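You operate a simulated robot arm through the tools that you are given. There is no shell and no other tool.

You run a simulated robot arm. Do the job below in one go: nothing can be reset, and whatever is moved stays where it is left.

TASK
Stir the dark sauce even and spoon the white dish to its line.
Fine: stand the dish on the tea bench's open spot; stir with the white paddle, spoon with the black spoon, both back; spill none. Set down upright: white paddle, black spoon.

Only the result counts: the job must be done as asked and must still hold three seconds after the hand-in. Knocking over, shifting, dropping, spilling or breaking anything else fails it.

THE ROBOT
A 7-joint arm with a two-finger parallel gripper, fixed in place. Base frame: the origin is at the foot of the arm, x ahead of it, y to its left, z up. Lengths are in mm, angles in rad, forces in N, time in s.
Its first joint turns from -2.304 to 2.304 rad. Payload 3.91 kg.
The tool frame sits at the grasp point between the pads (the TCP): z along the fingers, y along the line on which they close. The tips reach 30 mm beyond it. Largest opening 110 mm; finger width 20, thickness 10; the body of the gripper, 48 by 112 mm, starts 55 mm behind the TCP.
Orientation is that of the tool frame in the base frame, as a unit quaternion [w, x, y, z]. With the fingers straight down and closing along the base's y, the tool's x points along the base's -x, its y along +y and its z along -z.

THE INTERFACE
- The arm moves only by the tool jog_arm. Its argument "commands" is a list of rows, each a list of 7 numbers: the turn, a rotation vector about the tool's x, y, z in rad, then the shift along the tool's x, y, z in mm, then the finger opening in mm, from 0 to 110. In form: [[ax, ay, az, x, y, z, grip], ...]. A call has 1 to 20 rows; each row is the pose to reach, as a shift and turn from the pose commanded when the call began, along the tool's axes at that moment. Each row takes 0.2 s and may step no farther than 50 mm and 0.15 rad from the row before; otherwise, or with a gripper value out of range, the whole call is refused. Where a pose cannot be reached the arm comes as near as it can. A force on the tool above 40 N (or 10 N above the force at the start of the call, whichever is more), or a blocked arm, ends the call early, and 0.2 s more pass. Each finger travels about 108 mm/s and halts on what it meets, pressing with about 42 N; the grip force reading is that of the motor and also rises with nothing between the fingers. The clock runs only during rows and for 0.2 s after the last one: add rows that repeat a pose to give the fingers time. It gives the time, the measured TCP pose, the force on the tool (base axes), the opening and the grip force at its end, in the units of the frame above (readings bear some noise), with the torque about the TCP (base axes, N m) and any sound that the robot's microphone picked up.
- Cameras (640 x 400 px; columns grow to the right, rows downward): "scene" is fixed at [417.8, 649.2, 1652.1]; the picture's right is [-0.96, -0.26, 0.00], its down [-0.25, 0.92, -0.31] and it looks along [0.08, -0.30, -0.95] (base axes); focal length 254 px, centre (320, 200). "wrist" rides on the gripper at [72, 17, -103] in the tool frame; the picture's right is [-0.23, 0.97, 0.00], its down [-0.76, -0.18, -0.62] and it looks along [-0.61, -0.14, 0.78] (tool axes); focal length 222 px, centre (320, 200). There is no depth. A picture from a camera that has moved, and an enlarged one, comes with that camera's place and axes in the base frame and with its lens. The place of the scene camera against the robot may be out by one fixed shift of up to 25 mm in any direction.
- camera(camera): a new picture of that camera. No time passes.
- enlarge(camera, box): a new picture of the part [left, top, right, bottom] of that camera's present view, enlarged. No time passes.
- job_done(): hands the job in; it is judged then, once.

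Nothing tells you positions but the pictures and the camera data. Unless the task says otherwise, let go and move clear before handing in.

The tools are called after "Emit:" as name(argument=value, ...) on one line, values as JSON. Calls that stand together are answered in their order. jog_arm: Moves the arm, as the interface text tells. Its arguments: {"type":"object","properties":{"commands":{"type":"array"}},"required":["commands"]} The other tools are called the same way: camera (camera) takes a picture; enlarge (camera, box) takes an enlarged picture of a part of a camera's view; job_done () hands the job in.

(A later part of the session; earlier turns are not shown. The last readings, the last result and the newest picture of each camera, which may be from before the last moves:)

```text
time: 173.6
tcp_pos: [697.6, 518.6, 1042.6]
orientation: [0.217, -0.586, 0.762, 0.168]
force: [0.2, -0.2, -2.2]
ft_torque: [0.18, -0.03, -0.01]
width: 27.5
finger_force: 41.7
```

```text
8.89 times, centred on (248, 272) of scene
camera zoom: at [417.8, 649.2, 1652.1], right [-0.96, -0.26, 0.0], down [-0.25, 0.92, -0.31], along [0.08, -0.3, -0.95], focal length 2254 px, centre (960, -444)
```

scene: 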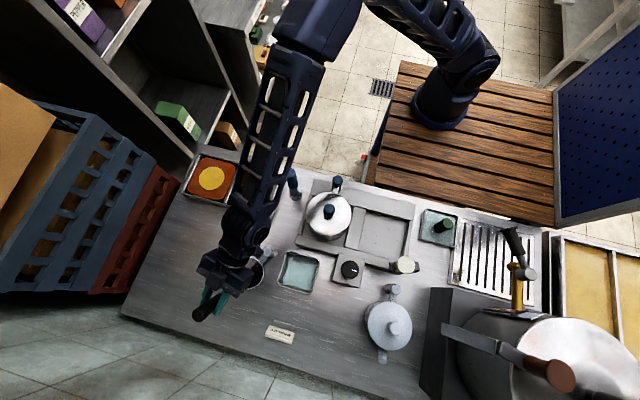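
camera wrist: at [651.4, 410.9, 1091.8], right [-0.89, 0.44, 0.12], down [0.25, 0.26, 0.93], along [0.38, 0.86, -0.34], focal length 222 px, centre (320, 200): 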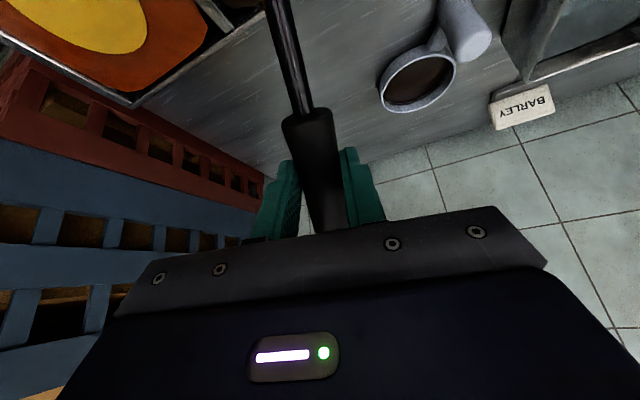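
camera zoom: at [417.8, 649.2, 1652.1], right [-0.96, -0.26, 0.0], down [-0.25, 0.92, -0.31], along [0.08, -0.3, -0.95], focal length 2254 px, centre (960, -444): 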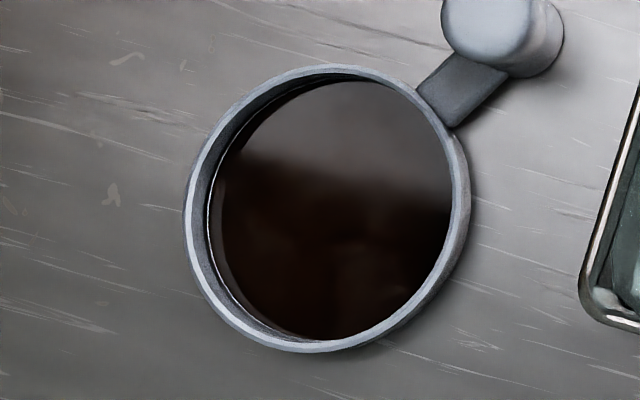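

Emit:
enlarge(camera="scene", box=[200, 140, 296, 200])

Emit:
enlarge(camera="wrist", box=[372, 40, 476, 120])

```text
6.67 times, centred on (248, 170) of scene
camera zoom: at [417.8, 649.2, 1652.1], right [-0.96, -0.26, 0.0], down [-0.25, 0.92, -0.31], along [0.08, -0.3, -0.95], focal length 1690 px, centre (800, 400)
```

zoom: 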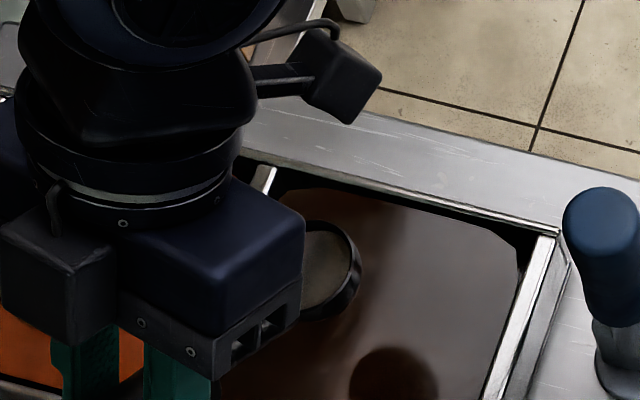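

```text
5.00 times, centred on (424, 80) of wrist
camera zoom: at [651.4, 410.9, 1091.8], right [-0.89, 0.44, 0.12], down [0.25, 0.26, 0.93], along [0.38, 0.86, -0.34], focal length 1111 px, centre (-200, 800)
```

zoom: 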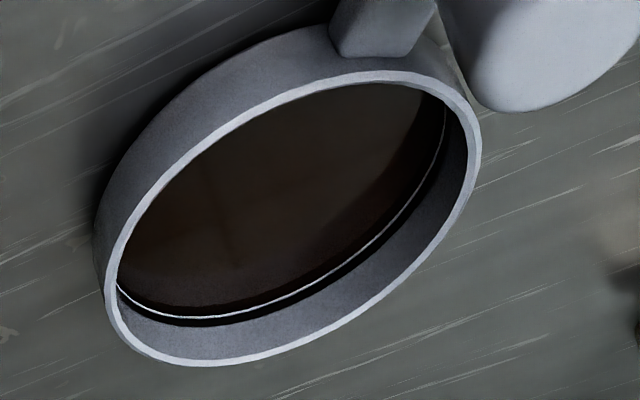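

The dish level hasn't changed, so the second dip evidently didn't refill the cup (the rim must go under the surface). I'll redo the scoop here with the cup level, lowering until the rim is just under the surface.

Emit:
jog_arm(commands=[[0, 0, 0, 8, 0, 12.8, 0], [0, 0, 0, 20, 0, 32.1, 0], [0, 0, 0, 33, 0, 53, 0], [0, 0, 0, 43.7, 0, 70.1, 0], [0, 0, 0, 48, 0, 77, 0], [0, 0, 0, 50.8, 0, 81.5, 0], [0, 0, 0, 52.4, 0, 84.1, 0], [0, 0, 0, 52.4, 0, 84.1, 0]])

Emit:
enlarge(camera="scene", box=[200, 150, 296, 210])

```text
time: 175.4
tcp_pos: [697.4, 518.8, 943.0]
orientation: [0.219, -0.585, 0.763, 0.167]
force: [0.5, 6.5, 15.9]
ft_torque: [-0.82, -0.05, 0.06]
width: 27.0
finger_force: 42.1
```

```text
6.67 times, centred on (248, 180) of scene
camera zoom: at [417.8, 649.2, 1652.1], right [-0.96, -0.26, 0.0], down [-0.25, 0.92, -0.31], along [0.08, -0.3, -0.95], focal length 1690 px, centre (800, 333)
```

zoom: 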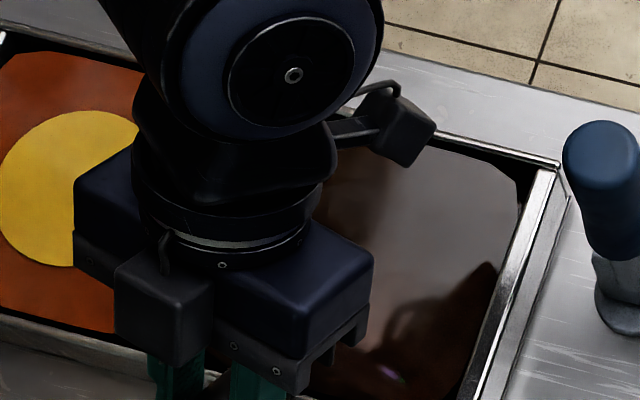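

The rim should now be under the surface (again light floor contact). I'll raise straight up slowly.

Emit:
jog_arm(commands=[[0, 0, 0, -1.1, 0, -1.7, 0], [0, 0, 0, -2.6, 0, -4.2, 0], [0, 0, 0, -5.3, 0, -8.5, 0], [0, 0, 0, -8.5, 0, -13.6, 0], [0, 0, 0, -12.7, 0, -20.4, 0], [0, 0, 0, -18.5, 0, -29.7, 0], [0, 0, 0, -25.4, 0, -40.7, 0], [0, 0, 0, -33.8, 0, -54.3, 0], [0, 0, 0, -42.3, 0, -67.9, 0], [0, 0, 0, -47.6, 0, -76.4, 0], [0, 0, 0, -47.6, 0, -76.4, 0]])

Emit:
camera(camera="scene")

Emit:
enlarge(camera="scene", box=[200, 140, 296, 200])

Emit:
camera(camera="wrist")

```text
time: 177.8
tcp_pos: [700.3, 519.0, 1032.7]
orientation: [0.218, -0.586, 0.762, 0.168]
force: [0.1, 0.4, -1.0]
ft_torque: [0.17, -0.05, -0.01]
width: 27.1
finger_force: 41.8
```

```text
taken
```

scene: 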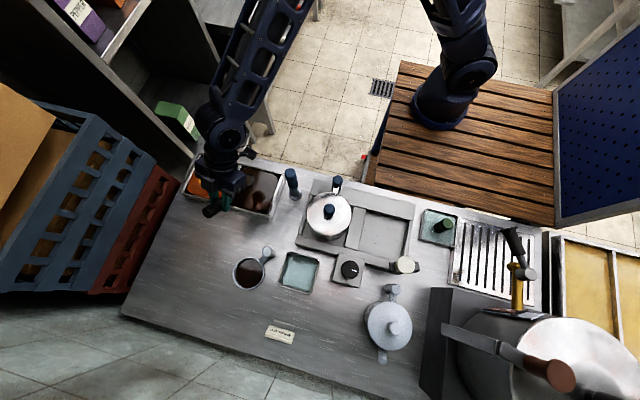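

```text
6.67 times, centred on (248, 170) of scene
camera zoom: at [417.8, 649.2, 1652.1], right [-0.96, -0.26, 0.0], down [-0.25, 0.92, -0.31], along [0.08, -0.3, -0.95], focal length 1690 px, centre (800, 400)
```

zoom: 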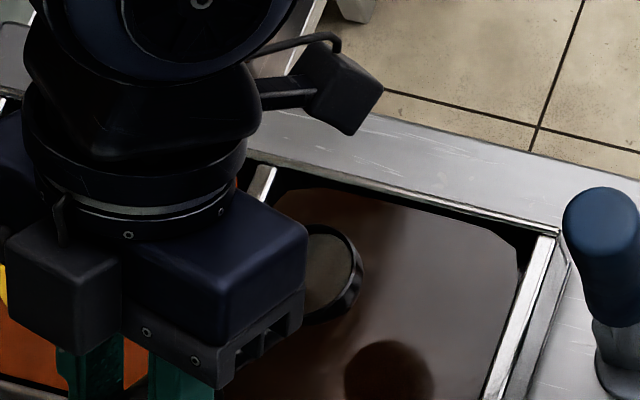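

```text
taken
camera wrist: at [652.8, 411.4, 1083.0], right [-0.89, 0.44, 0.12], down [0.25, 0.26, 0.93], along [0.38, 0.86, -0.34], focal length 222 px, centre (320, 200)
```

wrist: 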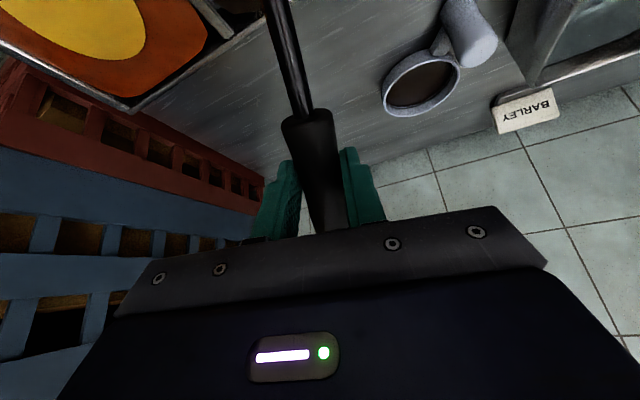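

Emit:
enlarge(camera="scene", box=[238, 168, 262, 192])

```text
16.00 times, centred on (250, 180) of scene
camera zoom: at [417.8, 649.2, 1652.1], right [-0.96, -0.26, 0.0], down [-0.25, 0.92, -0.31], along [0.08, -0.3, -0.95], focal length 4057 px, centre (1440, 520)
```

zoom: 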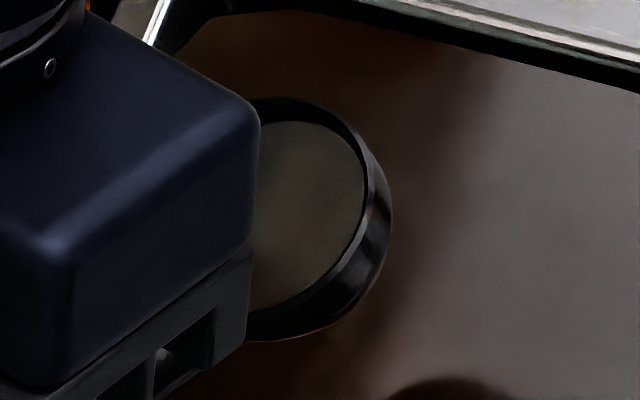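

The cup now looks nearly brim-full. I'll tip it a little over the pan to drain it to a safe, known level and bring it back to level.

Emit:
jog_arm(commands=[[0, -0.06, 0, 1.1, 0, -6.5, 0], [0, -0.13, 0, 2.4, 0, -14.1, 0], [0, -0.2, 0, 3.7, 0, -21.6, 0], [0, -0.27, 0, 5.1, 0, -29.2, 0], [0, -0.3154, 0, 5.9, 0, -34.1, 0], [0, -0.3154, 0, 5.9, 0, -34.1, 0], [0, -0.3154, 0, 5.9, 0, -34.1, 0], [0, -0.3154, 0, 5.9, 0, -34.1, 0], [0, -0.25, 0, 4.7, 0, -27, 0], [0, -0.17, 0, 3.2, 0, -18.4, 0], [0, -0.09, 0, 1.7, 0, -9.7, 0], [0, -0.03, 0, 0.6, 0, -3.2, 0], [0, 0, 0, 0, 0, 0, 0], [0, 0, 0, 0, 0, 0, 0]])

Emit:
enlarge(camera="scene", box=[238, 168, 262, 192])

```text
time: 180.8
tcp_pos: [698.5, 519.2, 1033.5]
orientation: [0.217, -0.586, 0.762, 0.168]
force: [0.2, 0.3, -2.8]
ft_torque: [0.15, -0.04, 0.02]
width: 27.5
finger_force: 41.7
```

```text
16.00 times, centred on (250, 180) of scene
camera zoom: at [417.8, 649.2, 1652.1], right [-0.96, -0.26, 0.0], down [-0.25, 0.92, -0.31], along [0.08, -0.3, -0.95], focal length 4057 px, centre (1440, 520)
```

zoom: 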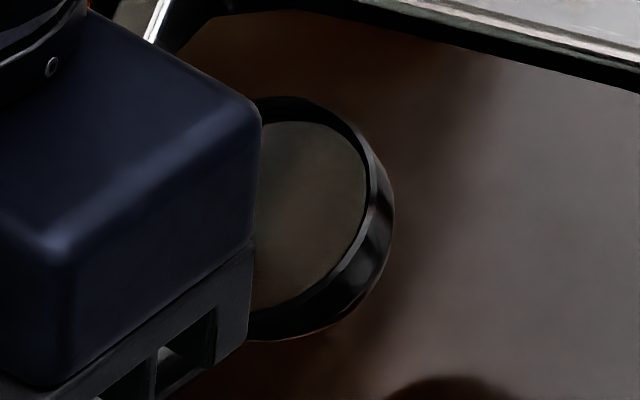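

The surface in the cup looks the same, so it isn't spilling at that tilt. I'll carry it to the dish again with the same smooth path.

Emit:
jog_arm(commands=[[0, 0, 0, -2, 0, -3.2, 0], [0, 0, 0, -4.8, 0, -7.6, 0], [0, 0, 0, -6.4, 1, -6.6, 0], [0, 0, 0, -11.1, 3.9, -3.7, 0], [0, 0, 0, -18.8, 8.6, 1.2, 0], [0, 0, 0, -29.3, 15, 7.7, 0], [0, 0, 0, -42.2, 22.8, 15.7, 0], [0, 0, 0, -57.2, 32, 25.1, 0], [0, 0, 0, -73.7, 42.1, 35.4, 0], [0, 0, 0, -91.4, 52.8, 46.4, 0], [0, 0, 0, -109.6, 64, 57.7, 0], [0, 0, 0, -127.7, 75.1, 69, 0], [0, 0, 0, -145.4, 85.8, 80, 0], [0, 0, 0, -161.9, 95.9, 90.4, 0], [0, 0, 0, -176.9, 105.1, 99.7, 0], [0, 0, 0, -189.8, 112.9, 107.7, 0], [0, 0, 0, -200.3, 119.3, 114.2, 0], [0, 0, 0, -208, 124, 119.1, 0], [0, 0, 0, -212.7, 126.9, 122, 0], [0, 0, 0, -214.3, 127.9, 123, 0]])

Emit:
enlarge(camera="scene", box=[190, 230, 286, 290])

Emit:
enlarge(camera="scene", box=[218, 270, 250, 290])

```text
time: 185.0
tcp_pos: [637.7, 789.4, 1042.1]
orientation: [0.216, -0.587, 0.762, 0.167]
force: [0.0, -0.1, -3.0]
ft_torque: [0.21, -0.04, -0.04]
width: 27.1
finger_force: 42.1
```

```text
6.67 times, centred on (238, 260) of scene
camera zoom: at [417.8, 649.2, 1652.1], right [-0.96, -0.26, 0.0], down [-0.25, 0.92, -0.31], along [0.08, -0.3, -0.95], focal length 1690 px, centre (867, -200)
```

zoom: 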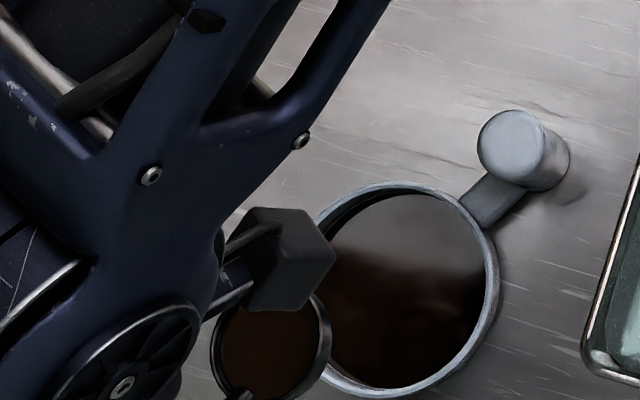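

```text
16.00 times, centred on (234, 280) of scene
camera zoom: at [417.8, 649.2, 1652.1], right [-0.96, -0.26, 0.0], down [-0.25, 0.92, -0.31], along [0.08, -0.3, -0.95], focal length 4057 px, centre (1696, -1080)
```

zoom: 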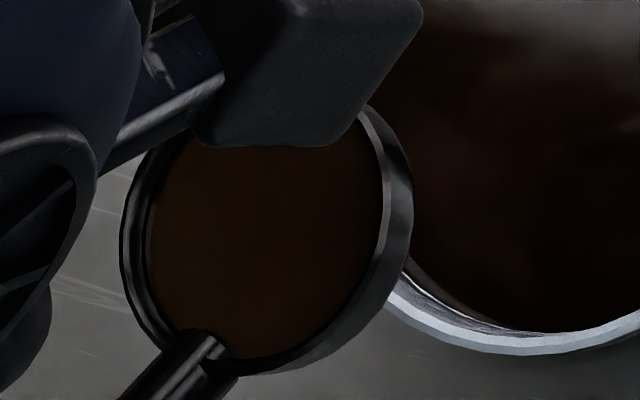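

The cup sits about 10 mm below its brim. I'll lower and tip it to about 66° tool tilt this time, pouring a small amount.

Emit:
jog_arm(commands=[[0, 0, 0, 5, 0, 8, 0], [0, 0, 0, 14, 0, 22.5, 0], [0, 0, 0, 22, 0, 35.3, 0], [0, 0, 0, 27, 0, 43.3, 0], [0, -0.0623, 0, 28.3, 0, 37.5, 0], [0, -0.1016, 0, 29.3, 0, 33.6, 0], [0, -0.1408, 0, 30.3, 0, 29.8, 0], [0, -0.1845, 0, 31.8, 0, 25.3, 0], [0, -0.2281, 0, 33.4, 0, 20.8, 0], [0, -0.2718, 0, 35.5, 0, 16.5, 0], [0, -0.3154, 0, 37.6, 0, 12.3, 0], [0, -0.359, 0, 39.8, 0, 7.7, 0], [0, -0.4026, 0, 42.3, 0, 3.4, 0], [0, -0.4463, 0, 45.3, 0, -0.4, 0], [0, -0.4899, 0, 48.6, 0, -4, 0], [0, -0.5335, 0, 52.3, 0, -7.5, 0], [0, -0.5772, 0, 55.9, 0, -10.9, 0], [0, -0.5946, 0, 57.4, 0, -12.3, 0], [0, -0.5946, 0, 57.4, 0, -12.3, 0], [0, -0.5946, 0, 57.4, 0, -12.3, 0]])

Emit:
enlarge(camera="scene", box=[190, 220, 310, 295])

Emit:
camera(camera="wrist")

```text
time: 189.2
tcp_pos: [624.4, 735.7, 1021.6]
orientation: [0.432, -0.51, 0.665, 0.332]
force: [-0.2, 0.8, -2.4]
ft_torque: [0.08, -0.04, 0.0]
width: 27.2
finger_force: 41.7
```

```text
5.33 times, centred on (250, 258) of scene
camera zoom: at [417.8, 649.2, 1652.1], right [-0.96, -0.26, 0.0], down [-0.25, 0.92, -0.31], along [0.08, -0.3, -0.95], focal length 1352 px, centre (693, -107)
```

zoom: 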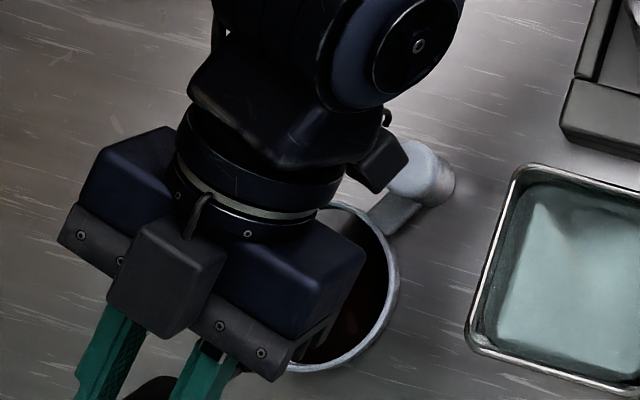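

```text
taken
camera wrist: at [575.3, 621.4, 998.3], right [-0.92, 0.34, 0.21], down [0.11, -0.3, 0.95], along [0.38, 0.89, 0.24], focal length 222 px, centre (320, 200)
```

wrist: 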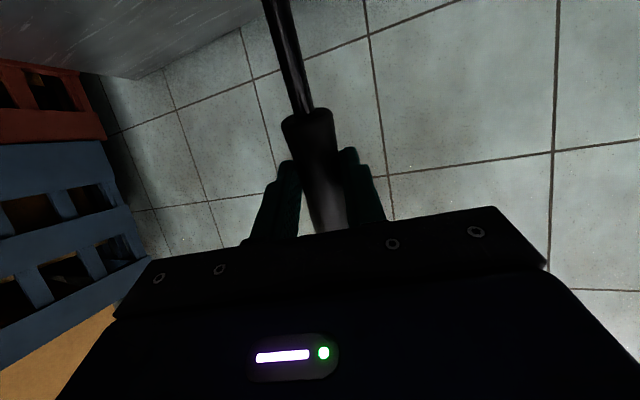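

Emit:
jog_arm(commands=[[0, 0.03, 0, -2.1, 0, 2.1, 0], [0, 0.09, 0, -6.3, 0, 6.4, 0], [0, 0.15, 0, -10.4, 0, 10.6, 0], [0, 0.21, 0, -14.6, 0, 14.8, 0], [0, 0.27, 0, -18.8, 0, 19.1, 0], [0, 0.33, 0, -23, 0, 23.3, 0], [0, 0.39, 0, -27.2, 0, 27.5, 0], [0, 0.45, 0, -31.3, 0, 31.8, 0], [0, 0.51, 0, -35.5, 0, 36, 0], [0, 0.56, 0, -39, 0, 39.6, 0], [0, 0.5946, 0, -41.4, 0, 42, 0], [0, 0.5946, 0, -41.4, 0, 42, 0]])

Emit:
enlarge(camera="scene", box=[218, 270, 250, 290])

Emit:
jog_arm(commands=[[0, 0, 0, 1.6, -1, -1, 0], [0, 0, 0, 6.3, -3.9, -3.9, 0], [0, 0, 0, 14, -8.6, -8.8, 0], [0, 0, 0, 24.5, -15, -15.3, 0], [0, 0, 0, 37.4, -22.8, -23.3, 0], [0, 0, 0, 52.4, -32, -32.7, 0], [0, 0, 0, 68.9, -42.1, -43, 0], [0, 0, 0, 86.6, -52.8, -54, 0], [0, 0, 0, 104.8, -64, -65.3, 0], [0, 0, 0, 122.9, -75.1, -76.6, 0], [0, 0, 0, 140.6, -85.8, -87.6, 0], [0, 0, 0, 157.1, -95.9, -98, 0], [0, 0, 0, 172.1, -105.1, -107.3, 0], [0, 0, 0, 185, -112.9, -115.3, 0], [0, 0, 0, 195.5, -119.3, -121.8, 0], [0, 0, 0, 203.2, -124, -126.7, 0], [0, 0, 0, 207.9, -126.9, -129.6, 0], [0, 0, 0, 209.5, -127.9, -130.6, 0]])

Emit:
enlarge(camera="wrist", box=[380, 75, 444, 115])

Emit:
enlarge(camera="scene", box=[224, 250, 272, 295])

```text
time: 191.8
tcp_pos: [638.6, 790.3, 1042.6]
orientation: [0.217, -0.586, 0.762, 0.168]
force: [0.0, -0.3, -2.4]
ft_torque: [0.18, -0.07, 0.01]
width: 27.3
finger_force: 41.3
```

```text
16.00 times, centred on (234, 280) of scene
camera zoom: at [417.8, 649.2, 1652.1], right [-0.96, -0.26, 0.0], down [-0.25, 0.92, -0.31], along [0.08, -0.3, -0.95], focal length 4057 px, centre (1696, -1080)
```

zoom: 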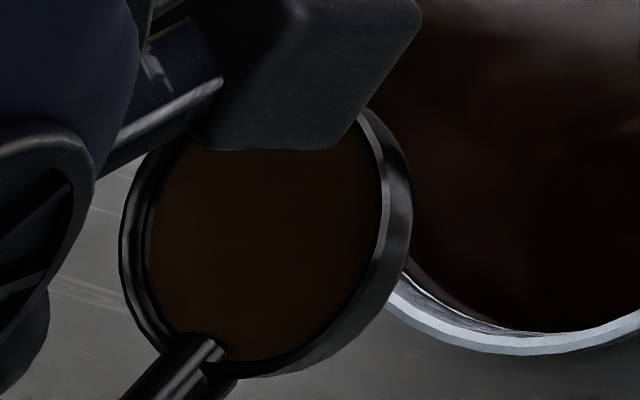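

```text
time: 195.6
tcp_pos: [697.9, 517.4, 1041.5]
orientation: [0.217, -0.587, 0.762, 0.168]
force: [-0.3, -0.4, -3.2]
ft_torque: [0.21, -0.05, -0.03]
width: 27.4
finger_force: 42.1
```

```text
10.00 times, centred on (412, 95) of wrist
camera zoom: at [651.6, 410.7, 1091.5], right [-0.89, 0.44, 0.12], down [0.25, 0.26, 0.93], along [0.38, 0.86, -0.34], focal length 2221 px, centre (-600, 1250)
```

zoom: 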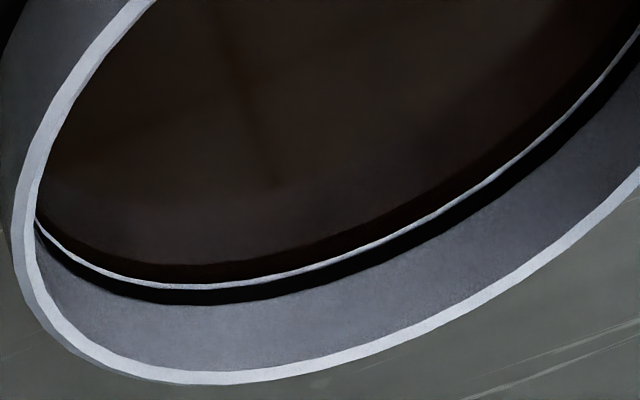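

```text
8.89 times, centred on (248, 272) of scene
camera zoom: at [417.8, 649.2, 1652.1], right [-0.96, -0.26, 0.0], down [-0.25, 0.92, -0.31], along [0.08, -0.3, -0.95], focal length 2254 px, centre (960, -444)
```

zoom: 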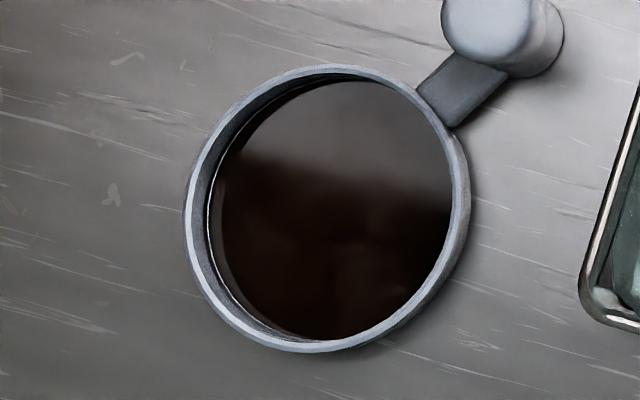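

Still no change in the dish, so pouring needs a steeper tilt. I'll return to the dish and step the tilt up gradually, checking the cup's level each time.

Emit:
jog_arm(commands=[[0, 0, 0, -1.6, 1, 1, 0], [0, 0, 0, -6.3, 3.9, 3.9, 0], [0, 0, 0, -14, 8.6, 8.8, 0], [0, 0, 0, -24.5, 15, 15.3, 0], [0, 0, 0, -37.4, 22.8, 23.3, 0], [0, 0, 0, -52.4, 32, 32.7, 0], [0, 0, 0, -68.9, 42.1, 43, 0], [0, 0, 0, -86.6, 52.8, 54, 0], [0, 0, 0, -104.8, 64, 65.3, 0], [0, 0, 0, -122.9, 75.1, 76.6, 0], [0, 0, 0, -140.6, 85.8, 87.6, 0], [0, 0, 0, -157.1, 95.9, 98, 0], [0, 0, 0, -172.1, 105.1, 107.3, 0], [0, 0, 0, -185, 112.9, 115.3, 0], [0, 0, 0, -195.5, 119.3, 121.8, 0], [0, 0, 0, -203.2, 124, 126.7, 0], [0, 0, 0, -207.9, 126.9, 129.6, 0], [0, 0, 0, -209.5, 127.9, 130.6, 0]])

Emit:
jog_arm(commands=[[0, 0, 0, 8, 0, 12.8, 0], [0, 0, 0, 20, 0, 32.1, 0], [0, 0, 0, 27, 0, 43.3, 0], [0, -0.0623, 0, 28.3, 0, 37.5, 0], [0, -0.1408, 0, 30.3, 0, 29.8, 0], [0, -0.2281, 0, 33.4, 0, 20.8, 0], [0, -0.3154, 0, 37.6, 0, 12.3, 0], [0, -0.4026, 0, 42.3, 0, 3.4, 0], [0, -0.4899, 0, 48.6, 0, -4, 0], [0, -0.5335, 0, 52.3, 0, -7.5, 0], [0, -0.5772, 0, 55.9, 0, -10.9, 0], [0, -0.6208, 0, 59.9, 0, -14.3, 0], [0, -0.6644, 0, 64.1, 0, -17.5, 0], [0, -0.7, 0, 67.7, 0, -20, 0], [0, -0.7, 0, 67.7, 0, -20, 0], [0, -0.7, 0, 67.7, 0, -20, 0], [0, -0.7, 0, 67.7, 0, -20, 0]])

Emit:
camera(camera="scene")

Emit:
enlarge(camera="scene", box=[190, 220, 310, 295])

```text
time: 199.4
tcp_pos: [636.6, 789.1, 1040.7]
orientation: [0.217, -0.587, 0.762, 0.169]
force: [0.1, 0.4, -2.0]
ft_torque: [0.15, -0.06, 0.01]
width: 27.4
finger_force: 42.0
```

```text
time: 203.0
tcp_pos: [619.2, 725.2, 1023.5]
orientation: [0.466, -0.493, 0.641, 0.359]
force: [-0.2, -0.1, -2.7]
ft_torque: [0.03, -0.01, -0.01]
width: 27.0
finger_force: 42.4
```

```text
taken
```

scene: 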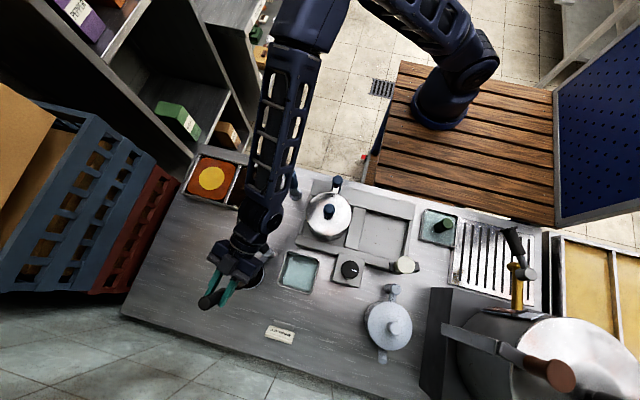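

```text
5.33 times, centred on (250, 258) of scene
camera zoom: at [417.8, 649.2, 1652.1], right [-0.96, -0.26, 0.0], down [-0.25, 0.92, -0.31], along [0.08, -0.3, -0.95], focal length 1352 px, centre (693, -107)
```

zoom: 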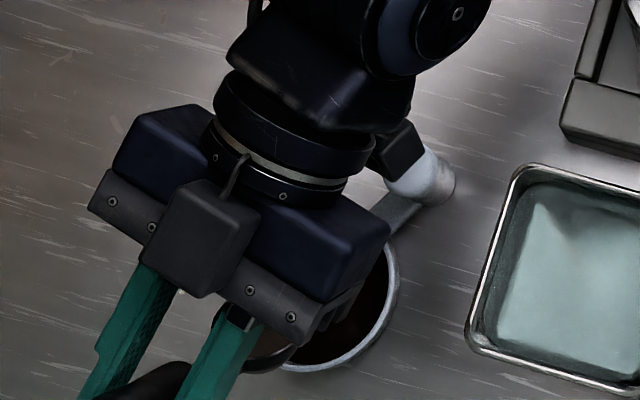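

Emit:
jog_arm(commands=[[0, 0.04, 0, -2.2, 0, 3.4, 0], [0, 0.11, 0, -6.1, 0, 9.3, 0], [0, 0.18, 0, -10, 0, 15.1, 0], [0, 0.25, 0, -13.9, 0, 21, 0], [0, 0.32, 0, -17.8, 0, 26.9, 0], [0, 0.39, 0, -21.7, 0, 32.8, 0], [0, 0.46, 0, -25.6, 0, 38.7, 0], [0, 0.53, 0, -29.5, 0, 44.6, 0], [0, 0.6, 0, -33.3, 0, 50.5, 0], [0, 0.66, 0, -36.7, 0, 55.5, 0], [0, 0.7, 0, -38.9, 0, 58.9, 0], [0, 0.7, 0, -38.9, 0, 58.9, 0]])

Emit:
enlarge(camera="scene", box=[218, 270, 250, 290])

Emit:
enlarge(camera="scene", box=[190, 230, 286, 290])

```text
time: 205.6
tcp_pos: [636.9, 790.9, 1042.3]
orientation: [0.218, -0.586, 0.762, 0.167]
force: [0.4, 0.5, -2.5]
ft_torque: [0.21, -0.07, 0.0]
width: 27.1
finger_force: 42.0
```

```text
16.00 times, centred on (234, 280) of scene
camera zoom: at [417.8, 649.2, 1652.1], right [-0.96, -0.26, 0.0], down [-0.25, 0.92, -0.31], along [0.08, -0.3, -0.95], focal length 4057 px, centre (1696, -1080)
```

zoom: 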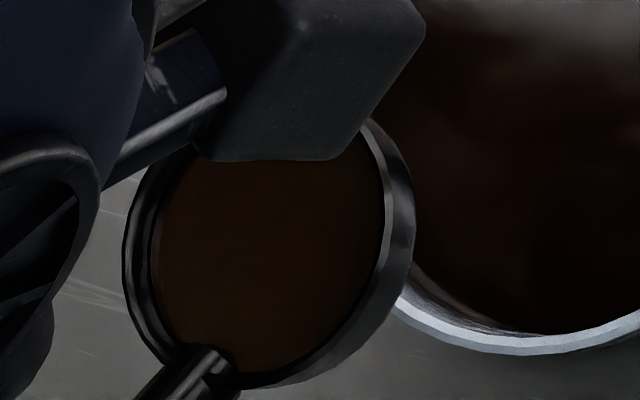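

```text
6.67 times, centred on (238, 260) of scene
camera zoom: at [417.8, 649.2, 1652.1], right [-0.96, -0.26, 0.0], down [-0.25, 0.92, -0.31], along [0.08, -0.3, -0.95], focal length 1690 px, centre (867, -200)
```

zoom: 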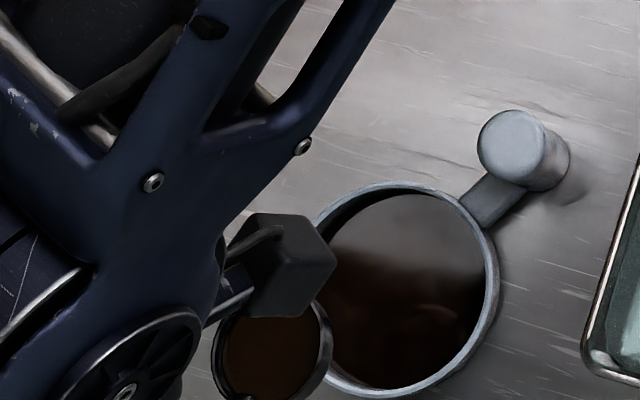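

The cup's level has dropped slightly, so it has begun to pour at this tilt. I'll check the dish level from the pan side again.

Emit:
jog_arm(commands=[[0, 0, 0, 1.6, -1, -1, 0], [0, 0, 0, 6.3, -3.9, -3.9, 0], [0, 0, 0, 14, -8.6, -8.8, 0], [0, 0, 0, 24.5, -15, -15.3, 0], [0, 0, 0, 37.4, -22.8, -23.3, 0], [0, 0, 0, 52.4, -32, -32.7, 0], [0, 0, 0, 68.9, -42.1, -43, 0], [0, 0, 0, 86.6, -52.8, -54, 0], [0, 0, 0, 104.8, -64, -65.3, 0], [0, 0, 0, 122.9, -75.1, -76.6, 0], [0, 0, 0, 140.6, -85.8, -87.6, 0], [0, 0, 0, 157.1, -95.9, -98, 0], [0, 0, 0, 172.1, -105.1, -107.3, 0], [0, 0, 0, 185, -112.9, -115.3, 0], [0, 0, 0, 195.5, -119.3, -121.8, 0], [0, 0, 0, 203.2, -124, -126.7, 0], [0, 0, 0, 207.9, -126.9, -129.6, 0], [0, 0, 0, 209.5, -127.9, -130.6, 0]])

Emit:
enlarge(camera="wrist", box=[380, 75, 444, 115])

Emit:
enlarge(camera="scene", box=[228, 255, 256, 280])

```text
time: 209.4
tcp_pos: [697.5, 518.9, 1042.5]
orientation: [0.217, -0.586, 0.762, 0.168]
force: [-0.1, -0.4, -2.2]
ft_torque: [0.15, -0.04, 0.01]
width: 27.3
finger_force: 41.6
```

```text
10.00 times, centred on (412, 95) of wrist
camera zoom: at [651.3, 410.6, 1091.0], right [-0.89, 0.44, 0.12], down [0.25, 0.26, 0.93], along [0.38, 0.86, -0.34], focal length 2221 px, centre (-600, 1250)
```

zoom: 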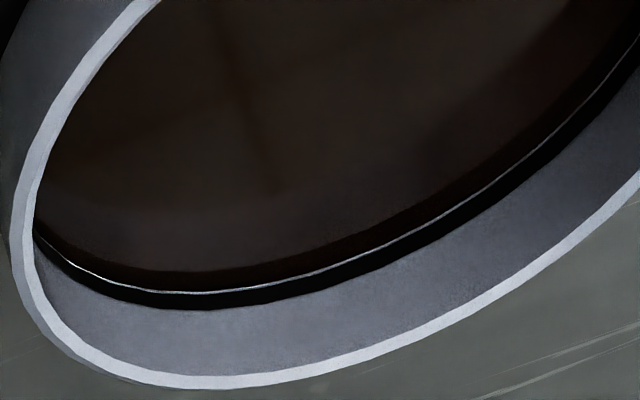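

```text
16.00 times, centred on (242, 268) of scene
camera zoom: at [417.8, 649.2, 1652.1], right [-0.96, -0.26, 0.0], down [-0.25, 0.92, -0.31], along [0.08, -0.3, -0.95], focal length 4057 px, centre (1568, -880)
```

zoom: 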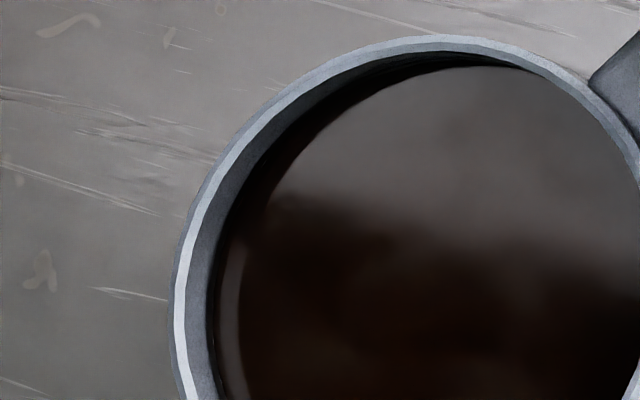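

The sauce has risen to just under the line's lower edge. I'll go back and tip somewhat further (about 78°) for a little more.

Emit:
jog_arm(commands=[[0, 0, 0, -1.6, 1, 1, 0], [0, 0, 0, -6.3, 3.9, 3.9, 0], [0, 0, 0, -14, 8.6, 8.8, 0], [0, 0, 0, -24.5, 15, 15.3, 0], [0, 0, 0, -37.4, 22.8, 23.3, 0], [0, 0, 0, -52.4, 32, 32.7, 0], [0, 0, 0, -68.9, 42.1, 43, 0], [0, 0, 0, -86.6, 52.8, 54, 0], [0, 0, 0, -104.8, 64, 65.3, 0], [0, 0, 0, -122.9, 75.1, 76.6, 0], [0, 0, 0, -140.6, 85.8, 87.6, 0], [0, 0, 0, -157.1, 95.9, 98, 0], [0, 0, 0, -172.1, 105.1, 107.3, 0], [0, 0, 0, -185, 112.9, 115.3, 0], [0, 0, 0, -195.5, 119.3, 121.8, 0], [0, 0, 0, -203.2, 124, 126.7, 0], [0, 0, 0, -207.9, 126.9, 129.6, 0], [0, 0, 0, -209.5, 127.9, 130.6, 0]])

Emit:
jog_arm(commands=[[0, 0, 0, 8, 0, 12.8, 0], [0, 0, 0, 20, 0, 32.1, 0], [0, 0, 0, 27, 0, 43.3, 0], [0, -0.0623, 0, 28.3, 0, 37.5, 0], [0, -0.1408, 0, 30.3, 0, 29.8, 0], [0, -0.2281, 0, 33.4, 0, 20.8, 0], [0, -0.3154, 0, 37.6, 0, 12.3, 0], [0, -0.4026, 0, 42.3, 0, 3.4, 0], [0, -0.4899, 0, 48.6, 0, -4, 0], [0, -0.5335, 0, 52.3, 0, -7.5, 0], [0, -0.5772, 0, 55.9, 0, -10.9, 0], [0, -0.6208, 0, 58.2, 0, -13.2, 0], [0, -0.6644, 0, 60.1, 0, -15.1, 0], [0, -0.708, 0, 61.7, 0, -17.3, 0], [0, -0.7517, 0, 62.8, 0, -19.3, 0], [0, -0.78, 0, 63.5, 0, -20.7, 0], [0, -0.804, 0, 64.2, 0, -21.8, 0], [0, -0.804, 0, 64.2, 0, -21.8, 0], [0, -0.804, 0, 64.2, 0, -21.8, 0], [0, -0.804, 0, 64.2, 0, -21.8, 0]])

Emit:
enlarge(camera="scene", box=[190, 220, 310, 295])

```text
time: 213.2
tcp_pos: [638.0, 789.3, 1042.1]
orientation: [0.217, -0.586, 0.762, 0.168]
force: [-1.1, -0.2, -2.5]
ft_torque: [0.2, -0.04, 0.03]
width: 27.2
finger_force: 41.3
```

```text
time: 217.4
tcp_pos: [622.0, 726.2, 1026.9]
orientation: [0.499, -0.473, 0.616, 0.384]
force: [0.5, 0.0, -2.0]
ft_torque: [0.02, -0.01, 0.0]
width: 27.2
finger_force: 41.5
```

```text
5.33 times, centred on (250, 258) of scene
camera zoom: at [417.8, 649.2, 1652.1], right [-0.96, -0.26, 0.0], down [-0.25, 0.92, -0.31], along [0.08, -0.3, -0.95], focal length 1352 px, centre (693, -107)
```

zoom: 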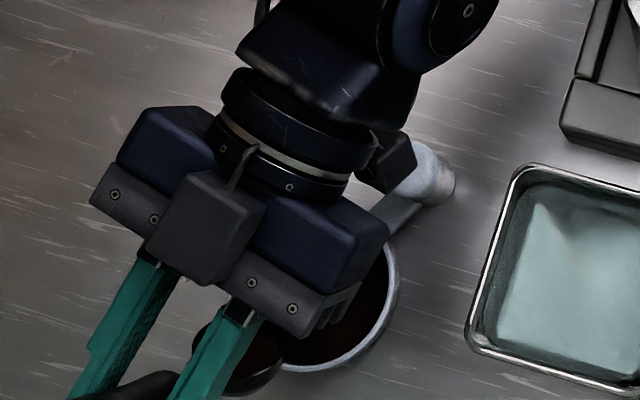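

Emit:
jog_arm(commands=[[0, 0.04, 0, -1.4, 0, 3, 0], [0, 0.11, 0, -4, 0, 8.4, 0], [0, 0.18, 0, -6.5, 0, 13.7, 0], [0, 0.25, 0, -9, 0, 19.1, 0], [0, 0.32, 0, -11.5, 0, 24.4, 0], [0, 0.39, 0, -14, 0, 29.7, 0], [0, 0.46, 0, -16.5, 0, 35.1, 0], [0, 0.53, 0, -19.1, 0, 40.4, 0], [0, 0.6, 0, -21.6, 0, 45.7, 0], [0, 0.67, 0, -24.1, 0, 51.1, 0], [0, 0.73, 0, -26.2, 0, 55.7, 0], [0, 0.78, 0, -28, 0, 59.5, 0], [0, 0.804, 0, -28.9, 0, 61.3, 0], [0, 0.804, 0, -28.9, 0, 61.3, 0]])

Emit:
enlarge(camera="scene", box=[218, 270, 250, 290])

Emit:
jog_arm(commands=[[0, 0, 0, 1.6, -1, -1, 0], [0, 0, 0, 6.3, -3.9, -3.9, 0], [0, 0, 0, 14, -8.6, -8.8, 0], [0, 0, 0, 24.5, -15, -15.3, 0], [0, 0, 0, 37.4, -22.8, -23.3, 0], [0, 0, 0, 52.4, -32, -32.7, 0], [0, 0, 0, 68.9, -42.1, -43, 0], [0, 0, 0, 86.6, -52.8, -54, 0], [0, 0, 0, 104.8, -64, -65.3, 0], [0, 0, 0, 122.9, -75.1, -76.6, 0], [0, 0, 0, 140.6, -85.8, -87.6, 0], [0, 0, 0, 157.1, -95.9, -98, 0], [0, 0, 0, 172.1, -105.1, -107.3, 0], [0, 0, 0, 185, -112.9, -115.3, 0], [0, 0, 0, 195.5, -119.3, -121.8, 0], [0, 0, 0, 203.2, -124, -126.7, 0], [0, 0, 0, 207.9, -126.9, -129.6, 0], [0, 0, 0, 209.5, -127.9, -130.6, 0]])

Emit:
enlarge(camera="wrist", box=[380, 75, 444, 115])

```text
time: 220.4
tcp_pos: [638.2, 789.4, 1041.3]
orientation: [0.217, -0.586, 0.762, 0.168]
force: [0.3, -0.7, -2.8]
ft_torque: [0.16, -0.07, 0.02]
width: 27.3
finger_force: 41.9
```

```text
16.00 times, centred on (234, 280) of scene
camera zoom: at [417.8, 649.2, 1652.1], right [-0.96, -0.26, 0.0], down [-0.25, 0.92, -0.31], along [0.08, -0.3, -0.95], focal length 4057 px, centre (1696, -1080)
```

zoom: 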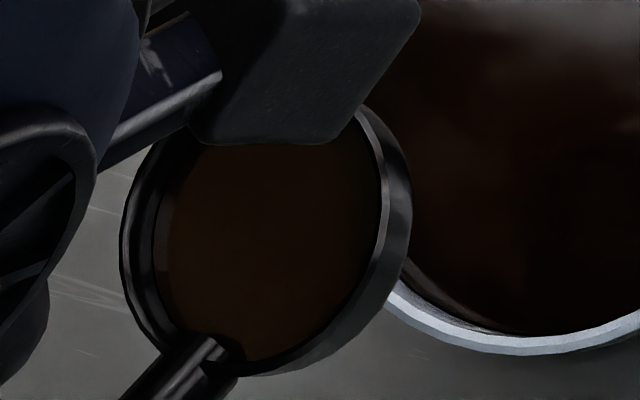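

```text
time: 224.2
tcp_pos: [697.0, 518.7, 1043.7]
orientation: [0.218, -0.586, 0.762, 0.168]
force: [-1.3, -1.3, -2.3]
ft_torque: [0.21, -0.09, 0.02]
width: 27.2
finger_force: 41.9
```

```text
10.00 times, centred on (412, 95) of wrist
camera zoom: at [651.5, 410.8, 1092.9], right [-0.89, 0.44, 0.12], down [0.25, 0.26, 0.93], along [0.38, 0.86, -0.34], focal length 2221 px, centre (-600, 1250)
```

zoom: 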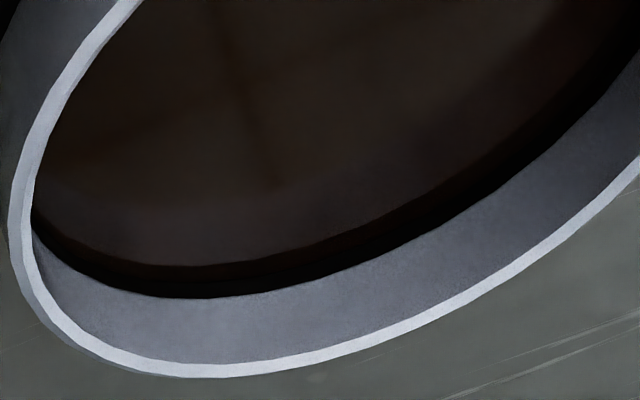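

Emit:
enlarge(camera="wrist", box=[384, 96, 408, 111])

Emit:
enlarge(camera="wrist", box=[408, 88, 440, 108])

Emit:
enlarge(camera="scene", box=[228, 255, 256, 280])

```text
16.00 times, centred on (396, 104) of wrist
camera zoom: at [651.5, 410.8, 1092.9], right [-0.89, 0.44, 0.12], down [0.25, 0.26, 0.93], along [0.38, 0.86, -0.34], focal length 3554 px, centre (-896, 1744)
```

zoom: 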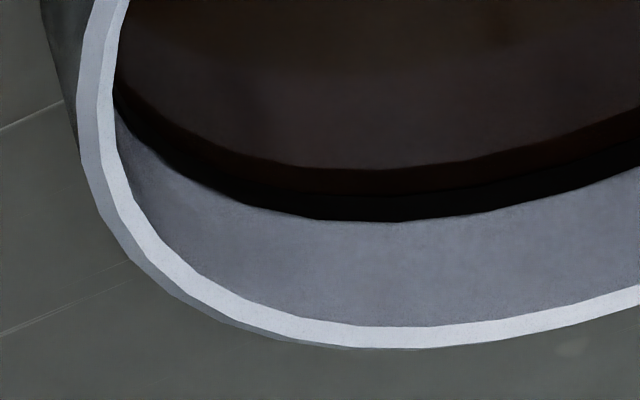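

```text
16.00 times, centred on (424, 98) of wrist
camera zoom: at [651.5, 410.8, 1092.9], right [-0.89, 0.44, 0.12], down [0.25, 0.26, 0.93], along [0.38, 0.86, -0.34], focal length 3554 px, centre (-1344, 1832)
```

zoom: 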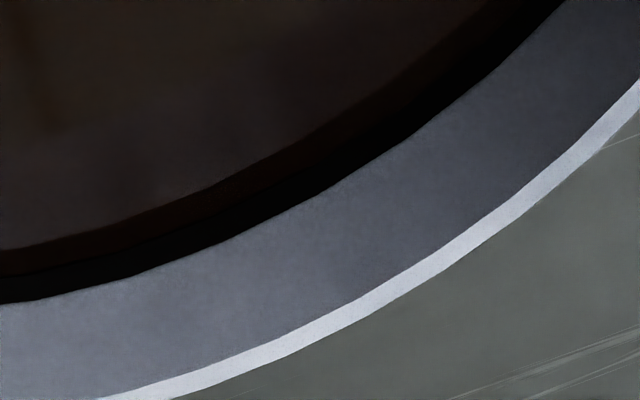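

```text
16.00 times, centred on (242, 268) of scene
camera zoom: at [417.8, 649.2, 1652.1], right [-0.96, -0.26, 0.0], down [-0.25, 0.92, -0.31], along [0.08, -0.3, -0.95], focal length 4057 px, centre (1568, -880)
```

zoom: 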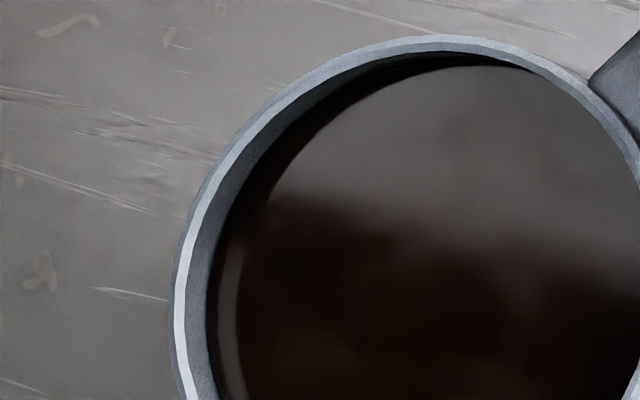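

The sauce has now reached the line's lower edge (the white sliver has vanished); a bit more is needed to reach mid-line. For a steeper pour I'll yaw the hand to a direction where its tail passes clear of the paddle.

Emit:
jog_arm(commands=[[-0.04, 0, -0.065, 1.3, 6.8, -0.8, 0], [-0.1, 0, -0.16, 3.3, 16.8, -2.1, 0], [-0.16, 0, -0.257, 5.3, 27, -3.4, 0], [-0.22, 0, -0.353, 7.3, 37.1, -4.6, 0], [-0.2769, 0, -0.4444, 9.2, 46.7, -5.8, 0], [-0.2769, 0, -0.4444, 9.2, 46.7, -5.8, 0]])

Emit:
jog_arm(commands=[[0, 0, 0, -1.8, 0, 1.1, 0], [0, 0, 0, -7.2, -0.1, 4.5, 0], [0, 0, 0, -15.9, -0.3, 9.9, 0], [0, 0, 0, -27.7, -0.5, 17.3, 0], [0, 0, 0, -42.3, -0.8, 26.4, 0], [0, 0, 0, -59.2, -1.2, 36.9, 0], [0, 0, 0, -77.9, -1.5, 48.6, 0], [0, 0, 0, -97.8, -1.9, 61, 0], [0, 0, 0, -118.4, -2.3, 73.8, 0], [0, 0, 0, -139, -2.7, 86.6, 0], [0, 0, 0, -158.9, -3.1, 99, 0], [0, 0, 0, -177.6, -3.5, 110.7, 0], [0, 0, 0, -194.5, -3.8, 121.2, 0], [0, 0, 0, -209.1, -4.1, 130.3, 0], [0, 0, 0, -220.9, -4.3, 137.7, 0], [0, 0, 0, -229.6, -4.5, 143.1, 0], [0, 0, 0, -235, -4.6, 146.5, 0], [0, 0, 0, -236.8, -4.6, 147.6, 0]])

Emit:
camera(camera="scene")

Emit:
enlarge(camera="scene", box=[190, 230, 286, 290])

```text
time: 225.6
tcp_pos: [650.3, 520.0, 1041.4]
orientation: [-0.166, 0.763, -0.585, -0.218]
force: [-0.3, -0.6, -3.4]
ft_torque: [0.19, 0.06, 0.0]
width: 27.2
finger_force: 42.3
```

```text
time: 229.4
tcp_pos: [580.9, 790.8, 1041.5]
orientation: [-0.166, 0.763, -0.585, -0.218]
force: [0.0, 0.1, -1.8]
ft_torque: [0.19, 0.05, 0.0]
width: 26.9
finger_force: 42.2
```

```text
taken
```

scene: 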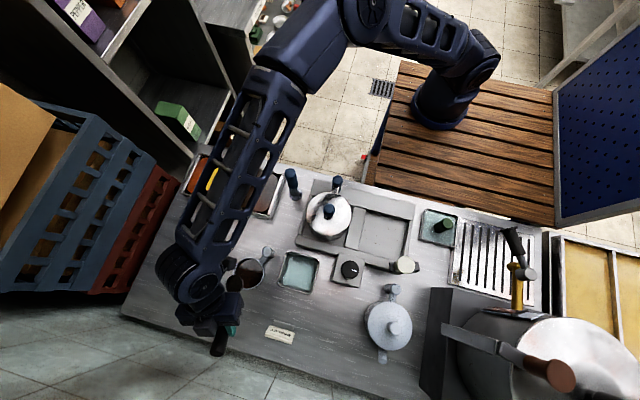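

```text
6.67 times, centred on (238, 260) of scene
camera zoom: at [417.8, 649.2, 1652.1], right [-0.96, -0.26, 0.0], down [-0.25, 0.92, -0.31], along [0.08, -0.3, -0.95], focal length 1690 px, centre (867, -200)
```

zoom: 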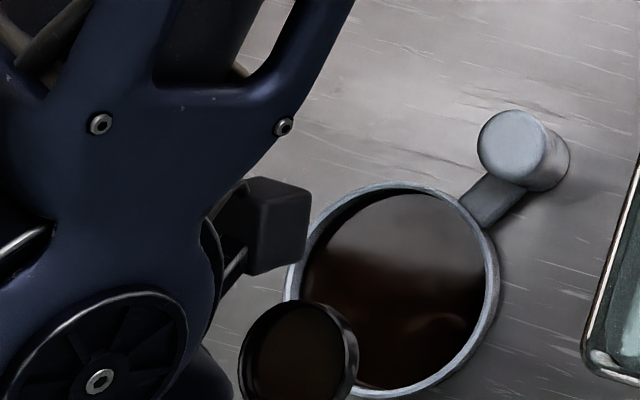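

Here both the cup and the dish are visible. I'll now tip to about 86° tool tilt for a further pour.

Emit:
jog_arm(commands=[[0, 0, 0, 8, 0, 12.8, 0], [0, 0, 0, 20, 0, 32.1, 0], [0, 0, 0, 27, 0, 43.3, 0], [0, -0.0623, 0, 28.3, 0, 37.5, 0], [0, -0.1408, 0, 30.3, 0, 29.8, 0], [0, -0.2281, 0, 33.4, 0, 20.8, 0], [0, -0.3154, 0, 37.6, 0, 12.3, 0], [0, -0.4026, 0, 42.3, 0, 3.4, 0], [0, -0.4899, 0, 48.6, 0, -4, 0], [0, -0.5772, 0, 55.9, 0, -10.9, 0], [0, -0.6644, 0, 60.1, 0, -15.1, 0], [0, -0.7517, 0, 62.8, 0, -19.3, 0], [0, -0.804, 0, 64.2, 0, -21.8, 0], [0, -0.839, 0, 65.2, 0, -23, 0], [0, -0.8739, 0, 67.3, 0, -24.9, 0], [0, -0.9088, 0, 69.4, 0, -26.7, 0], [0, -0.9437, 0, 72.2, 0, -28.8, 0], [0, -0.9437, 0, 72.2, 0, -28.8, 0], [0, -0.9437, 0, 72.2, 0, -28.8, 0], [0, -0.9437, 0, 72.2, 0, -28.8, 0]])

Emit:
camera(camera="scene")

Emit:
enlarge(camera="scene", box=[190, 230, 286, 290])

```text
time: 233.6
tcp_pos: [601.1, 717.5, 1028.0]
orientation: [-0.415, 0.58, -0.445, -0.542]
force: [0.4, -0.3, -1.9]
ft_torque: [-0.08, -0.03, 0.03]
width: 27.2
finger_force: 42.1
```

```text
taken
```

scene: 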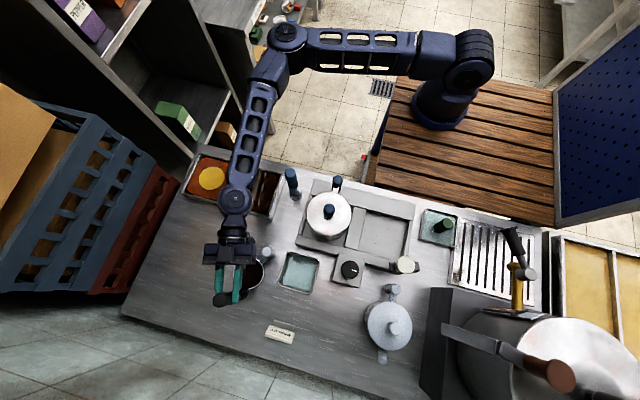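

```text
6.67 times, centred on (238, 260) of scene
camera zoom: at [417.8, 649.2, 1652.1], right [-0.96, -0.26, 0.0], down [-0.25, 0.92, -0.31], along [0.08, -0.3, -0.95], focal length 1690 px, centre (867, -200)
```

zoom: 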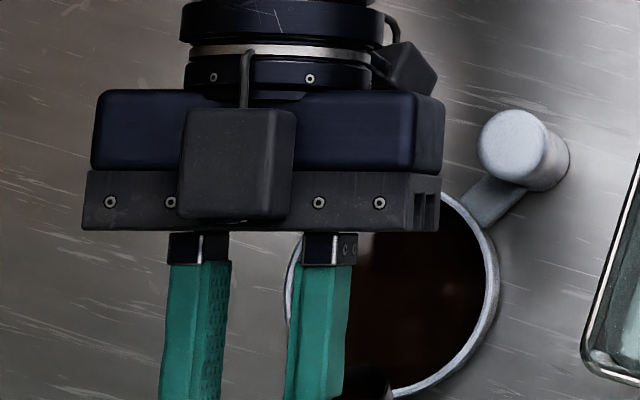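

Emit:
jog_arm(commands=[[0, 0.04, 0, -0.8, 0, 3.2, 0], [0, 0.11, 0, -2.2, 0, 8.8, 0], [0, 0.18, 0, -3.6, 0, 14.4, 0], [0, 0.25, 0, -5, 0, 20, 0], [0, 0.32, 0, -6.4, 0, 25.6, 0], [0, 0.39, 0, -7.9, 0, 31.2, 0], [0, 0.46, 0, -9.3, 0, 36.8, 0], [0, 0.53, 0, -10.7, 0, 42.3, 0], [0, 0.6, 0, -12.1, 0, 47.9, 0], [0, 0.67, 0, -13.5, 0, 53.5, 0], [0, 0.74, 0, -14.9, 0, 59.1, 0], [0, 0.81, 0, -16.3, 0, 64.7, 0], [0, 0.88, 0, -17.7, 0, 70.3, 0], [0, 0.92, 0, -18.5, 0, 73.5, 0], [0, 0.9437, 0, -19, 0, 75.4, 0], [0, 0.9437, 0, -19, 0, 75.4, 0]])

Emit:
enlarge(camera="scene", box=[190, 230, 286, 290])

Emit:
enlarge(camera="scene", box=[228, 255, 256, 280])

```text
time: 237.0
tcp_pos: [582.8, 791.0, 1042.2]
orientation: [-0.167, 0.763, -0.586, -0.218]
force: [-0.8, 0.2, -3.1]
ft_torque: [0.21, 0.04, 0.03]
width: 27.0
finger_force: 42.2
```

```text
6.67 times, centred on (238, 260) of scene
camera zoom: at [417.8, 649.2, 1652.1], right [-0.96, -0.26, 0.0], down [-0.25, 0.92, -0.31], along [0.08, -0.3, -0.95], focal length 1690 px, centre (867, -200)
```

zoom: 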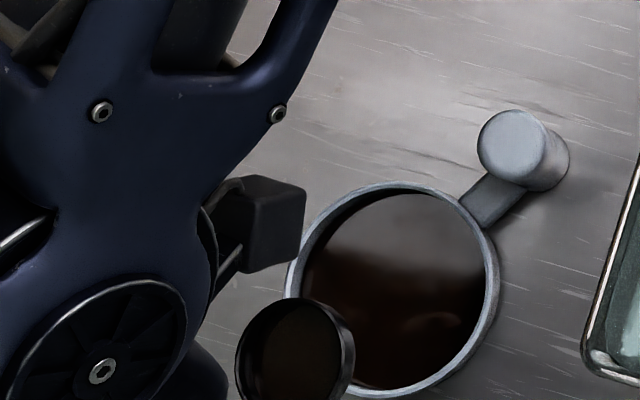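

```text
16.00 times, centred on (242, 268) of scene
camera zoom: at [417.8, 649.2, 1652.1], right [-0.96, -0.26, 0.0], down [-0.25, 0.92, -0.31], along [0.08, -0.3, -0.95], focal length 4057 px, centre (1568, -880)
```

zoom: 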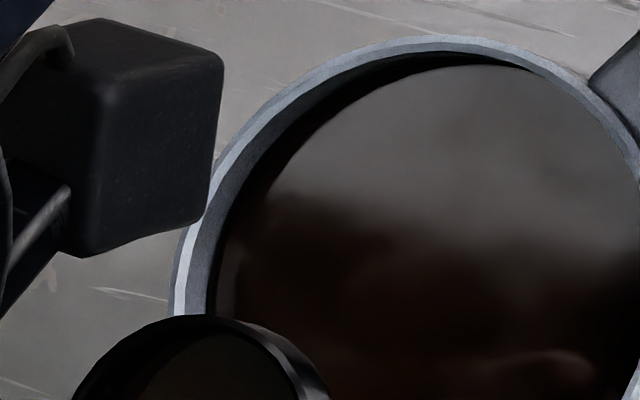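

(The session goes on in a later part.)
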